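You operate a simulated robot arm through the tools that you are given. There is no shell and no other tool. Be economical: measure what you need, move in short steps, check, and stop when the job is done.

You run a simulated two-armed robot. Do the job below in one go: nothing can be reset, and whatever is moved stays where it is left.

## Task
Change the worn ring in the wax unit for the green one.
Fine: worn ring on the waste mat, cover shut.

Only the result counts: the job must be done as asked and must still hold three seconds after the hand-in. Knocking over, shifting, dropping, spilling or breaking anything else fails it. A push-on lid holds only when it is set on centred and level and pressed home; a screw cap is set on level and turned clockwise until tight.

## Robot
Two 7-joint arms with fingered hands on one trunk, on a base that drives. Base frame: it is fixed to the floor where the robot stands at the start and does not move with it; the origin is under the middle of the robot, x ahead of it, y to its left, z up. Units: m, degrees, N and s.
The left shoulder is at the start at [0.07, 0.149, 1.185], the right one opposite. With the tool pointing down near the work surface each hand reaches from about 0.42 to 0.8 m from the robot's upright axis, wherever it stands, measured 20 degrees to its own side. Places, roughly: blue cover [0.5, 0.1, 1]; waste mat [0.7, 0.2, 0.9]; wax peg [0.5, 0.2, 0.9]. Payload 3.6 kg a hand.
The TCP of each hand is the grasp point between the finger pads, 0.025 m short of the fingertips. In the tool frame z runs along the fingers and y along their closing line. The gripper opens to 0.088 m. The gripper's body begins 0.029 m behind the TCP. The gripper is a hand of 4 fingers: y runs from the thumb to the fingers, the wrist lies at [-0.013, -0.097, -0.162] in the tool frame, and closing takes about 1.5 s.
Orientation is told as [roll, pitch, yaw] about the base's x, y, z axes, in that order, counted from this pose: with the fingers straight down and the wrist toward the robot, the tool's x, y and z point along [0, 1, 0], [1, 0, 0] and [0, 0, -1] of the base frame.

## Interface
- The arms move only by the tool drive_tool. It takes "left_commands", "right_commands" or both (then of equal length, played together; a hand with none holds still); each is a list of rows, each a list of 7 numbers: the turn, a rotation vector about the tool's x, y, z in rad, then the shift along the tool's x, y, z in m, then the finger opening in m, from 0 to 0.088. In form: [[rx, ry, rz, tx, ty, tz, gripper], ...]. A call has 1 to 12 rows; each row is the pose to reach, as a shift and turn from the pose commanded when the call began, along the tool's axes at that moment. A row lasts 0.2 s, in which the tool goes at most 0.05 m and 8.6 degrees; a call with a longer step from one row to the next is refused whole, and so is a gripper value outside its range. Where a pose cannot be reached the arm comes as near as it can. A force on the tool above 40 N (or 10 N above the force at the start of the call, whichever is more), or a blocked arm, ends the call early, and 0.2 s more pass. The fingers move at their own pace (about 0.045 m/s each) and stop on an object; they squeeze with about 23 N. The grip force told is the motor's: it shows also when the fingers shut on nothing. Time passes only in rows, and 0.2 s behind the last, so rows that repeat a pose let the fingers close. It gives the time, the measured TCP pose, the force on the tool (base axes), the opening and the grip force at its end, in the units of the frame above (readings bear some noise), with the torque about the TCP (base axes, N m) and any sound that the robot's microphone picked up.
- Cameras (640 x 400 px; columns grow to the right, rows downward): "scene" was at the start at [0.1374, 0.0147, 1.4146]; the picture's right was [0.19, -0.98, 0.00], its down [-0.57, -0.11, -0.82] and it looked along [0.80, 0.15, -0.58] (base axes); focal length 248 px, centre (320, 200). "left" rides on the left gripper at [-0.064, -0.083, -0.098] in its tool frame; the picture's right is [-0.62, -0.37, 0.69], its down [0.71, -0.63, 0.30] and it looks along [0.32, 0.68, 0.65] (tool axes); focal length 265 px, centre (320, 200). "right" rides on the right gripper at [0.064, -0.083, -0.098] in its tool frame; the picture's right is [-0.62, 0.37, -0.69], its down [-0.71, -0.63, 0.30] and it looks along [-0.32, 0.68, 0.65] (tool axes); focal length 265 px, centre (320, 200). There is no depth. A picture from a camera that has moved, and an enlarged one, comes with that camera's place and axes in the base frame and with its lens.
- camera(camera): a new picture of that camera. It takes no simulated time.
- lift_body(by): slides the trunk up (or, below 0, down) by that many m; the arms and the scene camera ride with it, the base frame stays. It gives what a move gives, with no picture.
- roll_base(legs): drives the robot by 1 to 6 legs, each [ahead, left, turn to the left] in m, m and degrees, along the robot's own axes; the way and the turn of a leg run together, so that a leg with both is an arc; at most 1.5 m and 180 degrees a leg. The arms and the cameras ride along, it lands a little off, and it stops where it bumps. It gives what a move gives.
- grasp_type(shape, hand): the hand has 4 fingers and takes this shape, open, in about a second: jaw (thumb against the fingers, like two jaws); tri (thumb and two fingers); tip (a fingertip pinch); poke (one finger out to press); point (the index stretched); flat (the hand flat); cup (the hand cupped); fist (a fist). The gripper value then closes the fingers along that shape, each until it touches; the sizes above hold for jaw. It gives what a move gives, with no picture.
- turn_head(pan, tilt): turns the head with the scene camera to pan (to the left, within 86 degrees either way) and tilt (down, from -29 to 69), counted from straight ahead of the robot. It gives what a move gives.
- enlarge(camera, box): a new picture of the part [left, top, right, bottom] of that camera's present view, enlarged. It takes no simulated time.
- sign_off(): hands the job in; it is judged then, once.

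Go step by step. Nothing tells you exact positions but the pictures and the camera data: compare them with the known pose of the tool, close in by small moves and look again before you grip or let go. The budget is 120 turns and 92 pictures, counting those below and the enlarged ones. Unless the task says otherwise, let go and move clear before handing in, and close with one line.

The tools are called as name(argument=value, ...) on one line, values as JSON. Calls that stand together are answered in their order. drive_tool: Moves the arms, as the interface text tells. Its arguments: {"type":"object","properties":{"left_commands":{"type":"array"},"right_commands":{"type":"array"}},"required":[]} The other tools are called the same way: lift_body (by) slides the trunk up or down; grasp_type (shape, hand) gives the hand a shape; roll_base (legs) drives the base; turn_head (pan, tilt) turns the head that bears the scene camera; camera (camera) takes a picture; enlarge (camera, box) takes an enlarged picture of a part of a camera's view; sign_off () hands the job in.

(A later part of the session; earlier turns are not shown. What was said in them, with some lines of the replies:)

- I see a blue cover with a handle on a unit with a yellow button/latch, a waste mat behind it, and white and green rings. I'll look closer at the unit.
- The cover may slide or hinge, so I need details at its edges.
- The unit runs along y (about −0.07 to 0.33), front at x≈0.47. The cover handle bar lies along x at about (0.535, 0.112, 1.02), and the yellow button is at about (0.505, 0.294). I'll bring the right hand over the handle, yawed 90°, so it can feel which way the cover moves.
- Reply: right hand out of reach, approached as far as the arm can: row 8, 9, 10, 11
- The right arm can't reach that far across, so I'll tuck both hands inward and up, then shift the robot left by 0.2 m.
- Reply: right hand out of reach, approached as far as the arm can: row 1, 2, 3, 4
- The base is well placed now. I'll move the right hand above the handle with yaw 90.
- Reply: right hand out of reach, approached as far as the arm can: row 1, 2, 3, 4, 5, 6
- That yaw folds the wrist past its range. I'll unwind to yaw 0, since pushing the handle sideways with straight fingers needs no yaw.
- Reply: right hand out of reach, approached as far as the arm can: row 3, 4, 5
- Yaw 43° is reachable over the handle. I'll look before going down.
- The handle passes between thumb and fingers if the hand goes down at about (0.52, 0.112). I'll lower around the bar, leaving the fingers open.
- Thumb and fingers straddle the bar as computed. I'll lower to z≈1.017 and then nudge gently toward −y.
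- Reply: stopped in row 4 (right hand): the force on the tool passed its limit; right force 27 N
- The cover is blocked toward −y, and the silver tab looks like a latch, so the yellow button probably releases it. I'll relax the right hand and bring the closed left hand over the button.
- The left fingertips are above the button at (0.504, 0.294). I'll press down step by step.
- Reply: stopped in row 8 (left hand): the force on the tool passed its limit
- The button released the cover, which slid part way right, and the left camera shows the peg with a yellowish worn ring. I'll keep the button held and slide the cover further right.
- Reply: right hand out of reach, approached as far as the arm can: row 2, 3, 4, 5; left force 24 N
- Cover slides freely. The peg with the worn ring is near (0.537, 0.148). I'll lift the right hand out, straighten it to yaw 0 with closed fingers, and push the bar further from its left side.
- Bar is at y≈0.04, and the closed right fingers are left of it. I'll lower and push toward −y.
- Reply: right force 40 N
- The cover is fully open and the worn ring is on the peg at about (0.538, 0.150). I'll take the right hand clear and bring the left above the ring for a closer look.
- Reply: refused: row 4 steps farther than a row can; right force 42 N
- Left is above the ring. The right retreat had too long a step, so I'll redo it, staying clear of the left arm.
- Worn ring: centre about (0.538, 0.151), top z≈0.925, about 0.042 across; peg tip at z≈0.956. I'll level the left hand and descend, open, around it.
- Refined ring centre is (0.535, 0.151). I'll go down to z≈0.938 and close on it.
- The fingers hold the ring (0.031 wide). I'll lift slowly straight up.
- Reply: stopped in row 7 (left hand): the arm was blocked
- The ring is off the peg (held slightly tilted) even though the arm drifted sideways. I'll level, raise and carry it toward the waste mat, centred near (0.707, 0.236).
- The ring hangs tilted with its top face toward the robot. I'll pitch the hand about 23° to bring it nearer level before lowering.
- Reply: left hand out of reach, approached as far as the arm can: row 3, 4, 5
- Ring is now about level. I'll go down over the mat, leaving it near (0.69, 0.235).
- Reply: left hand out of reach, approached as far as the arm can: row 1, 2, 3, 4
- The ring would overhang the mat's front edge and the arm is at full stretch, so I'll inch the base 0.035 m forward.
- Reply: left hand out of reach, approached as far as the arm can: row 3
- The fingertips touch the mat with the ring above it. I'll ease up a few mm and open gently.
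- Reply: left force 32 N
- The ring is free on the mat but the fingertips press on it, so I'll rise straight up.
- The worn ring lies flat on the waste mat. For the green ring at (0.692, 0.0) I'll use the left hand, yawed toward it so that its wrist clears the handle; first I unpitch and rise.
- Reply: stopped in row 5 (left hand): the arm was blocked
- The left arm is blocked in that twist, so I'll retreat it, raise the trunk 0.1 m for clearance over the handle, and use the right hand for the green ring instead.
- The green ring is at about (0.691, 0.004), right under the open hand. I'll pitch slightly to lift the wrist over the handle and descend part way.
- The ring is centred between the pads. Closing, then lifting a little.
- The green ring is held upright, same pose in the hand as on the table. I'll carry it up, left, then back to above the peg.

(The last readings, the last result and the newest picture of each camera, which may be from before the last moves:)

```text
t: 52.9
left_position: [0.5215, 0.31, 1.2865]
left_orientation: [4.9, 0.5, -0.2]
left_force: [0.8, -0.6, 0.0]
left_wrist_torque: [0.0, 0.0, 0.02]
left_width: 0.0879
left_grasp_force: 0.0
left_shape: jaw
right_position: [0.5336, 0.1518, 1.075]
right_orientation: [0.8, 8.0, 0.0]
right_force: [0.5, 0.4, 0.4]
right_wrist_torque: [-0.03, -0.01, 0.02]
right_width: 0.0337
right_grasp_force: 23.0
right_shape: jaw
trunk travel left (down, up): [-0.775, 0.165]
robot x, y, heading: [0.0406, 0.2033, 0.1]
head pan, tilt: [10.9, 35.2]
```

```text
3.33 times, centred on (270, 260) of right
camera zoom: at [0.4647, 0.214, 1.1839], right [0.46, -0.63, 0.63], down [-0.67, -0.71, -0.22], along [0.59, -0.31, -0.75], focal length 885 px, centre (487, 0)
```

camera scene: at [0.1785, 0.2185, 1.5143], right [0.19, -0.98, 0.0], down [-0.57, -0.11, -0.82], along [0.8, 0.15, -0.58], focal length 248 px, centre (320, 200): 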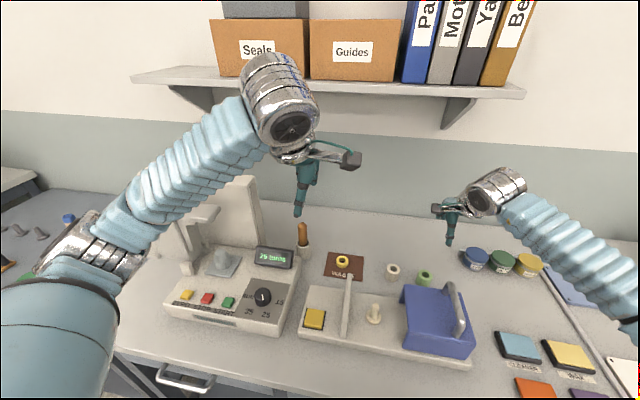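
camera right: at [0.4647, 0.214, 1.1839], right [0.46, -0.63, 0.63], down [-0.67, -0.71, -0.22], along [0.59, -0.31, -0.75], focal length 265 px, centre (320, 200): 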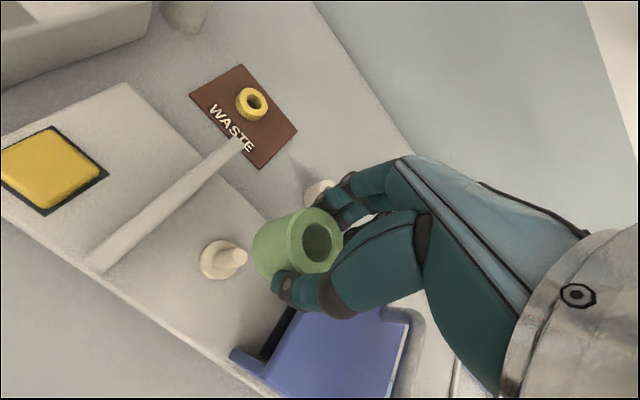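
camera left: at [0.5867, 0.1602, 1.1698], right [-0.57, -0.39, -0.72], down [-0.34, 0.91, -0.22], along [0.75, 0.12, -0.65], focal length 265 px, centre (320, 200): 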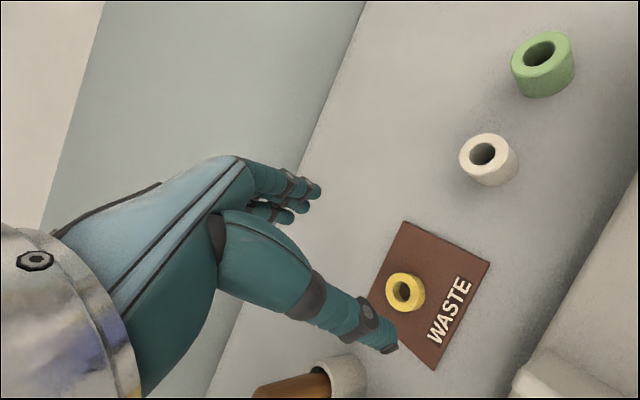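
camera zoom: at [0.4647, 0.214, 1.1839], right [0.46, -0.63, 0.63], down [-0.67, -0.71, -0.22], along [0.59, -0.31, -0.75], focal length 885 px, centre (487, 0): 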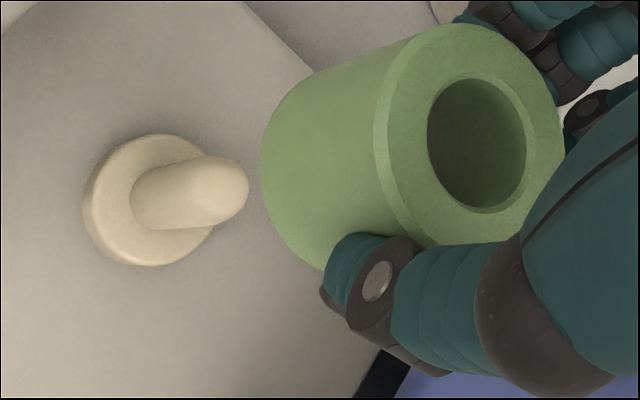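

Ring bore (0.535, 0.152) and peg (0.536, 0.1515) agree. I'll lower onto the peg slowly.

drive_tool(right_commands=[[0, 0, 0, 0, 0.004, 0.022, 0], [0, 0, 0, 0, 0.007, 0.044, 0], [0, 0, 0, 0, 0.0104, 0.0643, 0], [0, 0, 0, 0, 0.0118, 0.074, 0], [0, 0, 0, 0, 0.0132, 0.084, 0], [0, 0, 0, 0, 0.0147, 0.094, 0], [0, 0, 0, 0, 0.0162, 0.104, 0], [0, 0, 0, 0, 0.018, 0.114, 0]])

camera(camera="right")

enlarge(camera="scene", box=[310, 200, 470, 330])

```text
t: 54.7
left_position: [0.5215, 0.31, 1.288]
left_orientation: [5.0, 0.5, -0.2]
left_force: [0.5, -0.3, -0.1]
left_wrist_torque: [0.0, 0.0, -0.01]
left_width: 0.0877
left_grasp_force: 0.1
left_shape: jaw
right_position: [0.5363, 0.1507, 0.9611]
right_orientation: [1.0, 7.7, 0.1]
right_force: [0.6, -2.0, 6.0]
right_wrist_torque: [0.01, -0.15, -0.01]
right_width: 0.0334
right_grasp_force: 22.8
right_shape: jaw
trunk travel left (down, up): [-0.775, 0.165]
robot x, y, heading: [0.0418, 0.202, -0.3]
head pan, tilt: [10.9, 35.2]
```

```text
25 pictures are left
camera right: at [0.4669, 0.2141, 1.0705], right [0.46, -0.63, 0.63], down [-0.67, -0.71, -0.23], along [0.59, -0.31, -0.75], focal length 265 px, centre (320, 200)
```

right: 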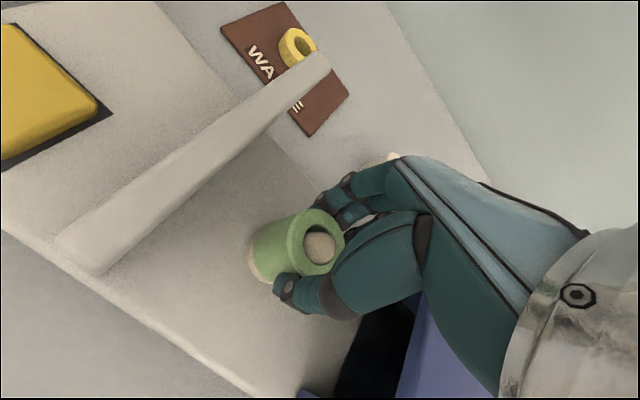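

```text
3.08 times, centred on (390, 265) of scene
camera zoom: at [0.173, 0.2162, 1.5151], right [0.19, -0.98, 0.0], down [-0.56, -0.11, -0.82], along [0.8, 0.15, -0.57], focal length 762 px, centre (105, 0)
```

zoom: 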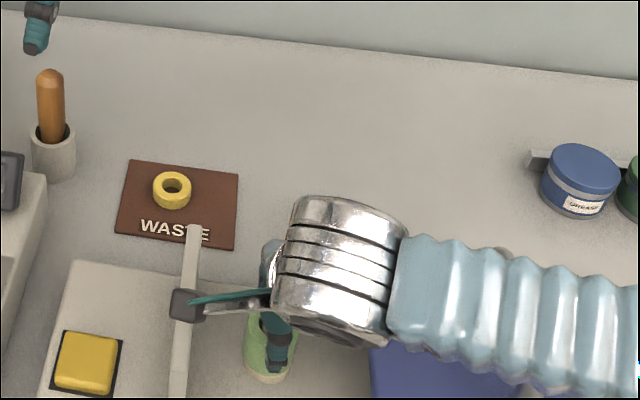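

The peg is inside the bore. Lower a few more millimetres to seat it.

drive_tool(right_commands=[[0, 0, 0, 0, 0, 0.002, 0], [0, 0, 0, 0, 0.0005, 0.004, 0], [0, 0, 0, 0, 0.001, 0.006, 0], [0, 0, 0, 0, 0.001, 0.008, 0]])

enlarge(camera="right", box=[210, 180, 380, 320])

```text
t: 55.7
left_position: [0.5191, 0.3103, 1.2885]
left_orientation: [5.0, 0.2, -0.3]
left_force: [0.2, 0.3, 0.2]
left_wrist_torque: [0.01, 0.01, 0.0]
left_width: 0.0878
left_grasp_force: 0.1
left_shape: jaw
right_position: [0.5378, 0.1525, 0.9577]
right_orientation: [1.2, 7.3, 0.0]
right_force: [0.9, -5.7, 35.2]
right_wrist_torque: [-0.13, -0.03, -0.08]
right_width: 0.0354
right_grasp_force: 23.0
right_shape: jaw
trunk travel left (down, up): [-0.775, 0.165]
robot x, y, heading: [0.0372, 0.2015, 0.0]
head pan, tilt: [10.9, 35.2]
```

```text
2.86 times, centred on (295, 250) of right
camera zoom: at [0.467, 0.2148, 1.0664], right [0.45, -0.63, 0.63], down [-0.67, -0.71, -0.23], along [0.59, -0.31, -0.74], focal length 758 px, centre (391, 57)
```

zoom: 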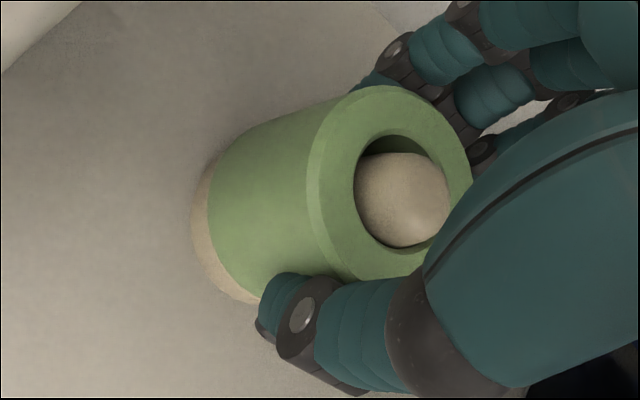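

It's seated on the flange with 35 N of contact. I'll open and rise straight up.

drive_tool(right_commands=[[0, 0, 0, 0, 0, -0.003, 0.01], [0, 0, 0, 0, 0, -0.003, 0.04], [0, 0, 0, 0, 0, -0.003, 0.06], [0, 0, 0, 0, 0, -0.003, 0.088], [0, 0, 0, 0, 0, -0.003, 0.088], [0, 0, 0, 0, 0, -0.003, 0.088], [0, 0, 0, 0, -0.002, -0.02, 0.088], [0, 0, 0, 0, -0.005, -0.04, 0.088], [0, 0, 0, 0, -0.01, -0.08, 0.088], [0, 0, 0, 0, -0.017, -0.12, 0.088]])

camera(camera="right")

enlarge(camera="scene", box=[310, 200, 470, 330])

```text
t: 57.9
left_position: [0.5226, 0.3101, 1.2859]
left_orientation: [4.9, 0.6, -0.2]
left_force: [-1.1, -0.3, 0.3]
left_wrist_torque: [0.03, -0.01, 0.03]
left_width: 0.0878
left_grasp_force: 0.1
left_shape: jaw
right_position: [0.5339, 0.1492, 1.0722]
right_orientation: [0.7, 8.1, 0.1]
right_force: [-0.2, 0.3, -0.3]
right_wrist_torque: [0.03, 0.0, 0.03]
right_width: 0.0878
right_grasp_force: 0.1
right_shape: jaw
trunk travel left (down, up): [-0.775, 0.165]
robot x, y, heading: [0.0357, 0.2053, -0.1]
head pan, tilt: [10.9, 35.2]
```

```text
22 pictures are left
camera right: at [0.4661, 0.2132, 1.182], right [0.46, -0.63, 0.63], down [-0.67, -0.71, -0.22], along [0.58, -0.31, -0.75], focal length 265 px, centre (320, 200)
```

right: 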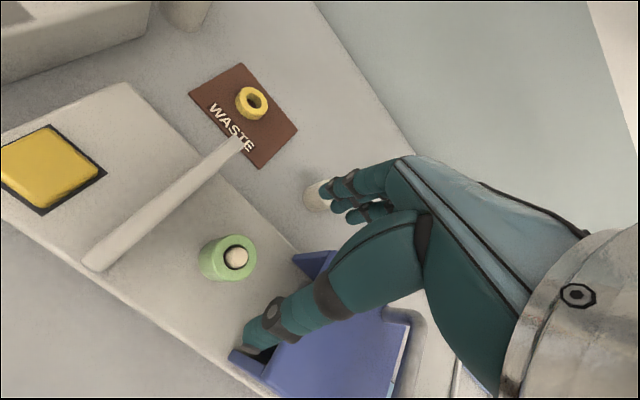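

```text
3.08 times, centred on (390, 265) of scene
camera zoom: at [0.1745, 0.2174, 1.5147], right [0.19, -0.98, 0.0], down [-0.56, -0.11, -0.82], along [0.8, 0.15, -0.58], focal length 762 px, centre (105, 0)
```

zoom: 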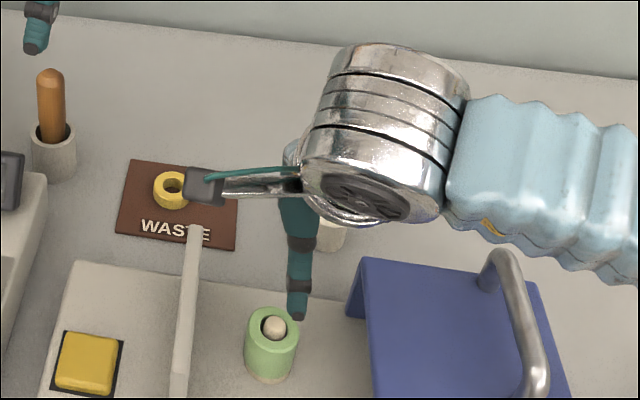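

The green ring is seated on the peg. Next I'll take the closed right hand to the right side of the handle (bar at y≈−0.025) to push the cover shut.

drive_tool(right_commands=[[0, 0, 0, 0, -0.003, -0.025, 0.088], [-0.04, 0, 0, 0, -0.007, -0.055, 0.06], [-0.08, 0, 0, -0.043, -0.007, -0.055, 0.03], [-0.12, 0, 0, -0.086, -0.007, -0.055, 0], [-0.14, 0, 0, -0.13, -0.007, -0.055, 0], [-0.14, 0, 0, -0.173, -0.007, -0.055, 0], [-0.14, 0, 0, -0.216, -0.007, -0.055, 0], [-0.14, 0, 0, -0.26, -0.007, -0.055, 0]])

camera(camera="scene")

```text
t: 59.7
left_position: [0.5219, 0.3098, 1.2871]
left_orientation: [4.8, 0.5, -0.2]
left_force: [0.3, 0.3, -0.6]
left_wrist_torque: [-0.01, 0.03, 0.01]
left_width: 0.088
left_grasp_force: 0.0
left_shape: jaw
right_position: [0.5341, -0.1117, 1.1272]
right_orientation: [0.8, -0.1, 0.1]
right_force: [0.3, -0.5, -0.3]
right_wrist_torque: [-0.01, -0.02, 0.04]
right_width: 0.0
right_grasp_force: 22.6
right_shape: jaw
trunk travel left (down, up): [-0.775, 0.165]
robot x, y, heading: [0.0403, 0.2002, -0.1]
head pan, tilt: [10.9, 35.2]
```

```text
20 pictures are left
camera scene: at [0.1746, 0.2171, 1.5148], right [0.19, -0.98, 0.0], down [-0.56, -0.11, -0.82], along [0.8, 0.15, -0.58], focal length 248 px, centre (320, 200)
```

scene: 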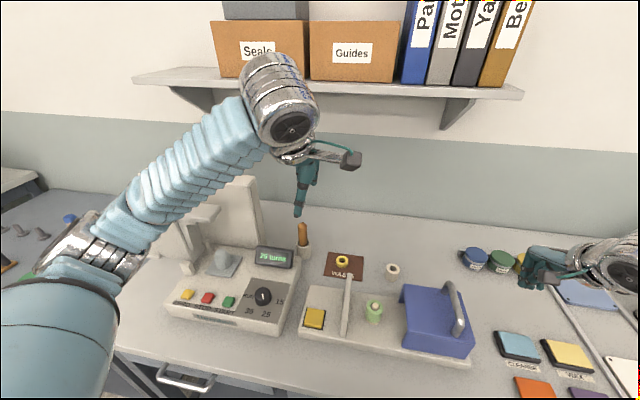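

drive_tool(right_commands=[[0, 0, 0, 0, 0, 0.04, 0], [0, 0, 0, 0, 0, 0.08, 0], [0, 0, 0, 0, 0, 0.114, 0], [0, 0, 0, 0.03, 0, 0.114, 0], [0, 0, 0, 0.05, 0, 0.114, 0], [0, 0, 0, 0.065, 0, 0.114, 0], [0, 0, 0, 0.08, 0, 0.114, 0], [0, 0, 0, 0.095, 0, 0.114, 0], [0, 0, 0, 0.11, 0, 0.114, 0], [0, 0, 0, 0.125, 0, 0.114, 0]])

enlarge(camera="scene", box=[300, 200, 500, 360])

```text
t: 61.9
left_position: [0.5224, 0.3099, 1.2854]
left_orientation: [5.1, 0.6, -0.2]
left_force: [-0.3, 0.0, -0.4]
left_wrist_torque: [0.0, 0.0, 0.02]
left_width: 0.0877
left_grasp_force: 0.0
left_shape: jaw
right_position: [0.5378, 0.0152, 1.0131]
right_orientation: [0.8, 0.0, 0.0]
right_force: [-0.3, -2.2, -0.2]
right_wrist_torque: [-0.01, -0.01, 0.0]
right_width: 0.0002
right_grasp_force: 23.4
right_shape: jaw
trunk travel left (down, up): [-0.775, 0.165]
robot x, y, heading: [0.0397, 0.2039, -0.1]
head pan, tilt: [10.9, 35.2]
```

```text
2.50 times, centred on (400, 280) of scene
camera zoom: at [0.1764, 0.2173, 1.5146], right [0.19, -0.98, 0.0], down [-0.57, -0.11, -0.82], along [0.8, 0.15, -0.58], focal length 619 px, centre (120, 0)
```

zoom: 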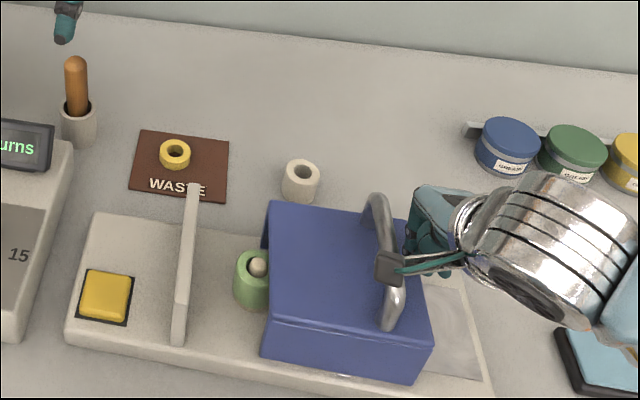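

The cover slides with little force. I'll continue toward the wall, about 0.075 m more.

drive_tool(right_commands=[[0, 0, 0, 0.012, 0, 0, 0], [0, 0, 0, 0.024, 0, 0, 0], [0, 0, 0, 0.036, 0, 0, 0], [0, 0, 0, 0.048, 0, 0, 0], [0, 0, 0, 0.058, 0, 0, 0], [0, 0, 0, 0.066, 0, 0, 0], [0, 0, 0, 0.074, 0, 0, 0], [0, 0, 0, 0.082, 0, 0, 0], [0, 0, 0, 0.09, 0, 0, 0], [0, 0, 0, 0.098, 0, 0, 0]])

enlarge(camera="scene", box=[300, 200, 500, 360])

```text
t: 63.8
left_position: [0.5211, 0.3093, 1.288]
left_orientation: [5.0, 0.5, -0.2]
left_force: [0.6, -0.6, 0.4]
left_wrist_torque: [0.0, 0.04, 0.04]
left_width: 0.0878
left_grasp_force: 0.0
left_shape: jaw
right_position: [0.5397, 0.0844, 1.0117]
right_orientation: [-1.3, 0.2, -1.8]
right_force: [-9.2, -31.2, 6.1]
right_wrist_torque: [-0.74, 0.24, 0.01]
right_width: 0.0002
right_grasp_force: 22.9
right_shape: jaw
trunk travel left (down, up): [-0.775, 0.165]
robot x, y, heading: [0.0372, 0.2003, -0.2]
head pan, tilt: [10.9, 35.2]
stopped in row 9 (right hand): the force on the tool passed its limit (the readings are from after the stop); the commanded pose is now the measured one
```

```text
2.50 times, centred on (400, 280) of scene
camera zoom: at [0.1736, 0.2159, 1.5149], right [0.19, -0.98, 0.0], down [-0.56, -0.11, -0.82], along [0.8, 0.15, -0.57], focal length 619 px, centre (120, 0)
```

zoom: 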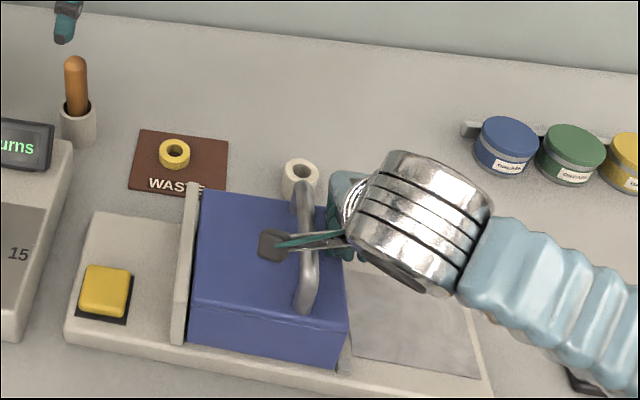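

enlarge(camera="scene", box=[350, 260, 430, 330])

```text
5.71 times, centred on (390, 295) of scene
camera zoom: at [0.1736, 0.2159, 1.5149], right [0.19, -0.98, 0.0], down [-0.56, -0.11, -0.82], along [0.8, 0.15, -0.57], focal length 1414 px, centre (-80, -343)
```

zoom: 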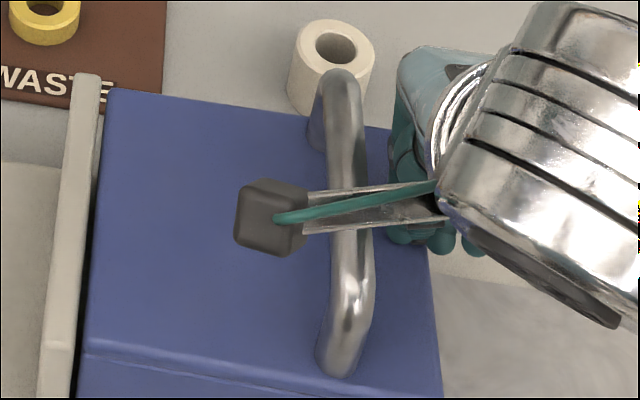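

Cover is against the wall. I'll back the hand away from the bar, rise and move clear, then check the latch tab.

drive_tool(right_commands=[[0, 0, 0, -0.015, 0, 0, 0], [0, 0, 0, -0.03, 0, 0, 0], [0, 0, 0, -0.04, 0, -0.03, 0], [0, 0, 0, -0.05, 0, -0.07, 0], [0, 0, 0, -0.08, -0.01, -0.1, 0], [0, 0, 0, -0.12, -0.02, -0.12, 0], [0, 0, 0, -0.16, -0.03, -0.13, 0], [0, 0, 0, -0.2, -0.04, -0.14, 0], [0, 0, 0, -0.24, -0.05, -0.14, 0]])

enlarge(camera="scene", box=[320, 250, 440, 340])

camera(camera="scene")

```text
t: 65.8
left_position: [0.5209, 0.3093, 1.2865]
left_orientation: [5.0, 0.4, -0.2]
left_force: [-0.6, -0.2, -0.1]
left_wrist_torque: [-0.01, 0.01, -0.01]
left_width: 0.0881
left_grasp_force: 0.0
left_shape: jaw
right_position: [0.4821, -0.1472, 1.1554]
right_orientation: [-0.3, 0.0, -1.0]
right_force: [0.6, 0.4, 0.0]
right_wrist_torque: [0.01, -0.03, -0.04]
right_width: 0.0002
right_grasp_force: 23.0
right_shape: jaw
trunk travel left (down, up): [-0.775, 0.165]
robot x, y, heading: [0.0387, 0.2042, -0.0]
head pan, tilt: [10.9, 35.2]
```

```text
4.44 times, centred on (380, 295) of scene
camera zoom: at [0.1728, 0.2159, 1.5149], right [0.19, -0.98, 0.0], down [-0.56, -0.11, -0.82], along [0.8, 0.15, -0.57], focal length 1100 px, centre (53, -222)
```

zoom: 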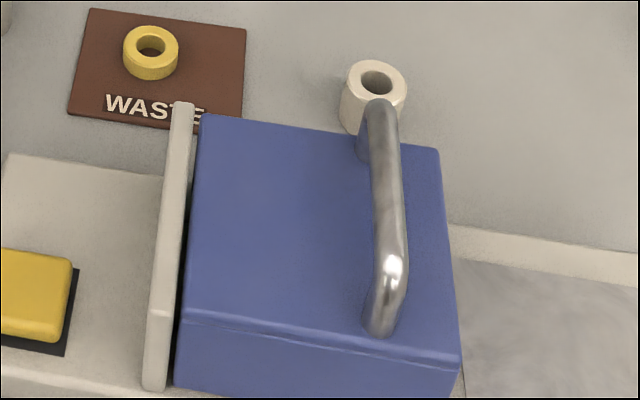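

```text
15 pictures are left
camera scene: at [0.1728, 0.2159, 1.5149], right [0.19, -0.98, 0.0], down [-0.56, -0.11, -0.82], along [0.8, 0.15, -0.57], focal length 248 px, centre (320, 200)
```

scene: 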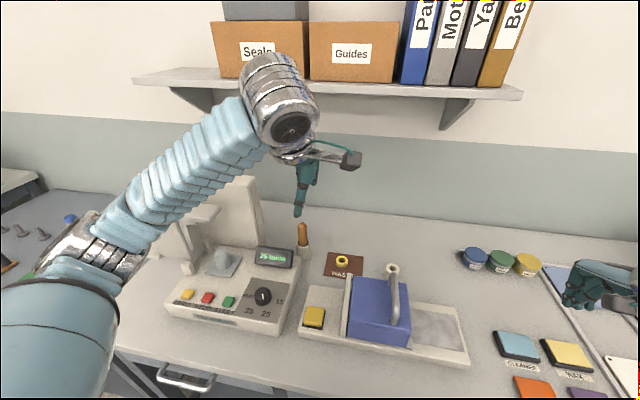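

enlarge(camera="scene", box=[330, 300, 430, 370])

camera(camera="left")

```text
5.71 times, centred on (380, 335) of scene
camera zoom: at [0.1728, 0.2159, 1.5149], right [0.19, -0.98, 0.0], down [-0.56, -0.11, -0.82], along [0.8, 0.15, -0.57], focal length 1414 px, centre (-23, -571)
```

zoom: 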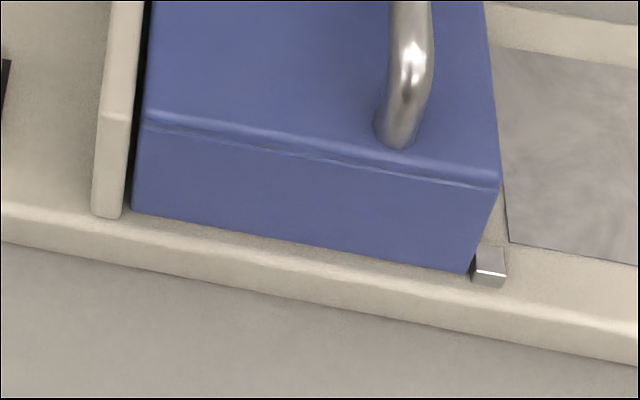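

```text
13 pictures are left
camera left: at [0.4387, 0.2371, 1.3806], right [-0.38, -0.56, -0.74], down [-0.63, 0.74, -0.24], along [0.68, 0.38, -0.63], focal length 265 px, centre (320, 200)
```

left: 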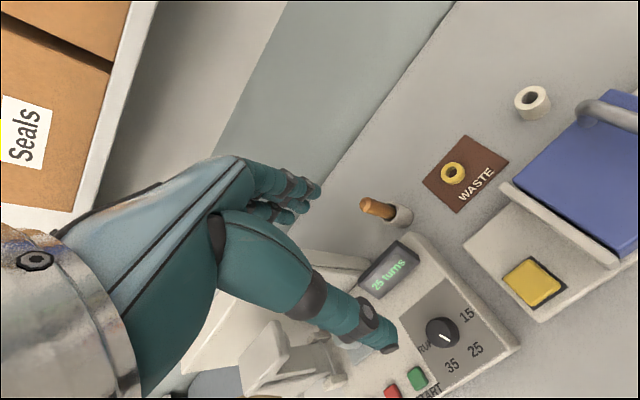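

The latch tab is up behind the cover again, the worn ring lies flat on the mat, and both hands are clear. I'm handing in.

sign_off()

```text
The job is handed in.
```

The green ring is seated on the wax peg, the worn ring is flat on the waste mat, and the cover is shut and latched. I have handed the job in.
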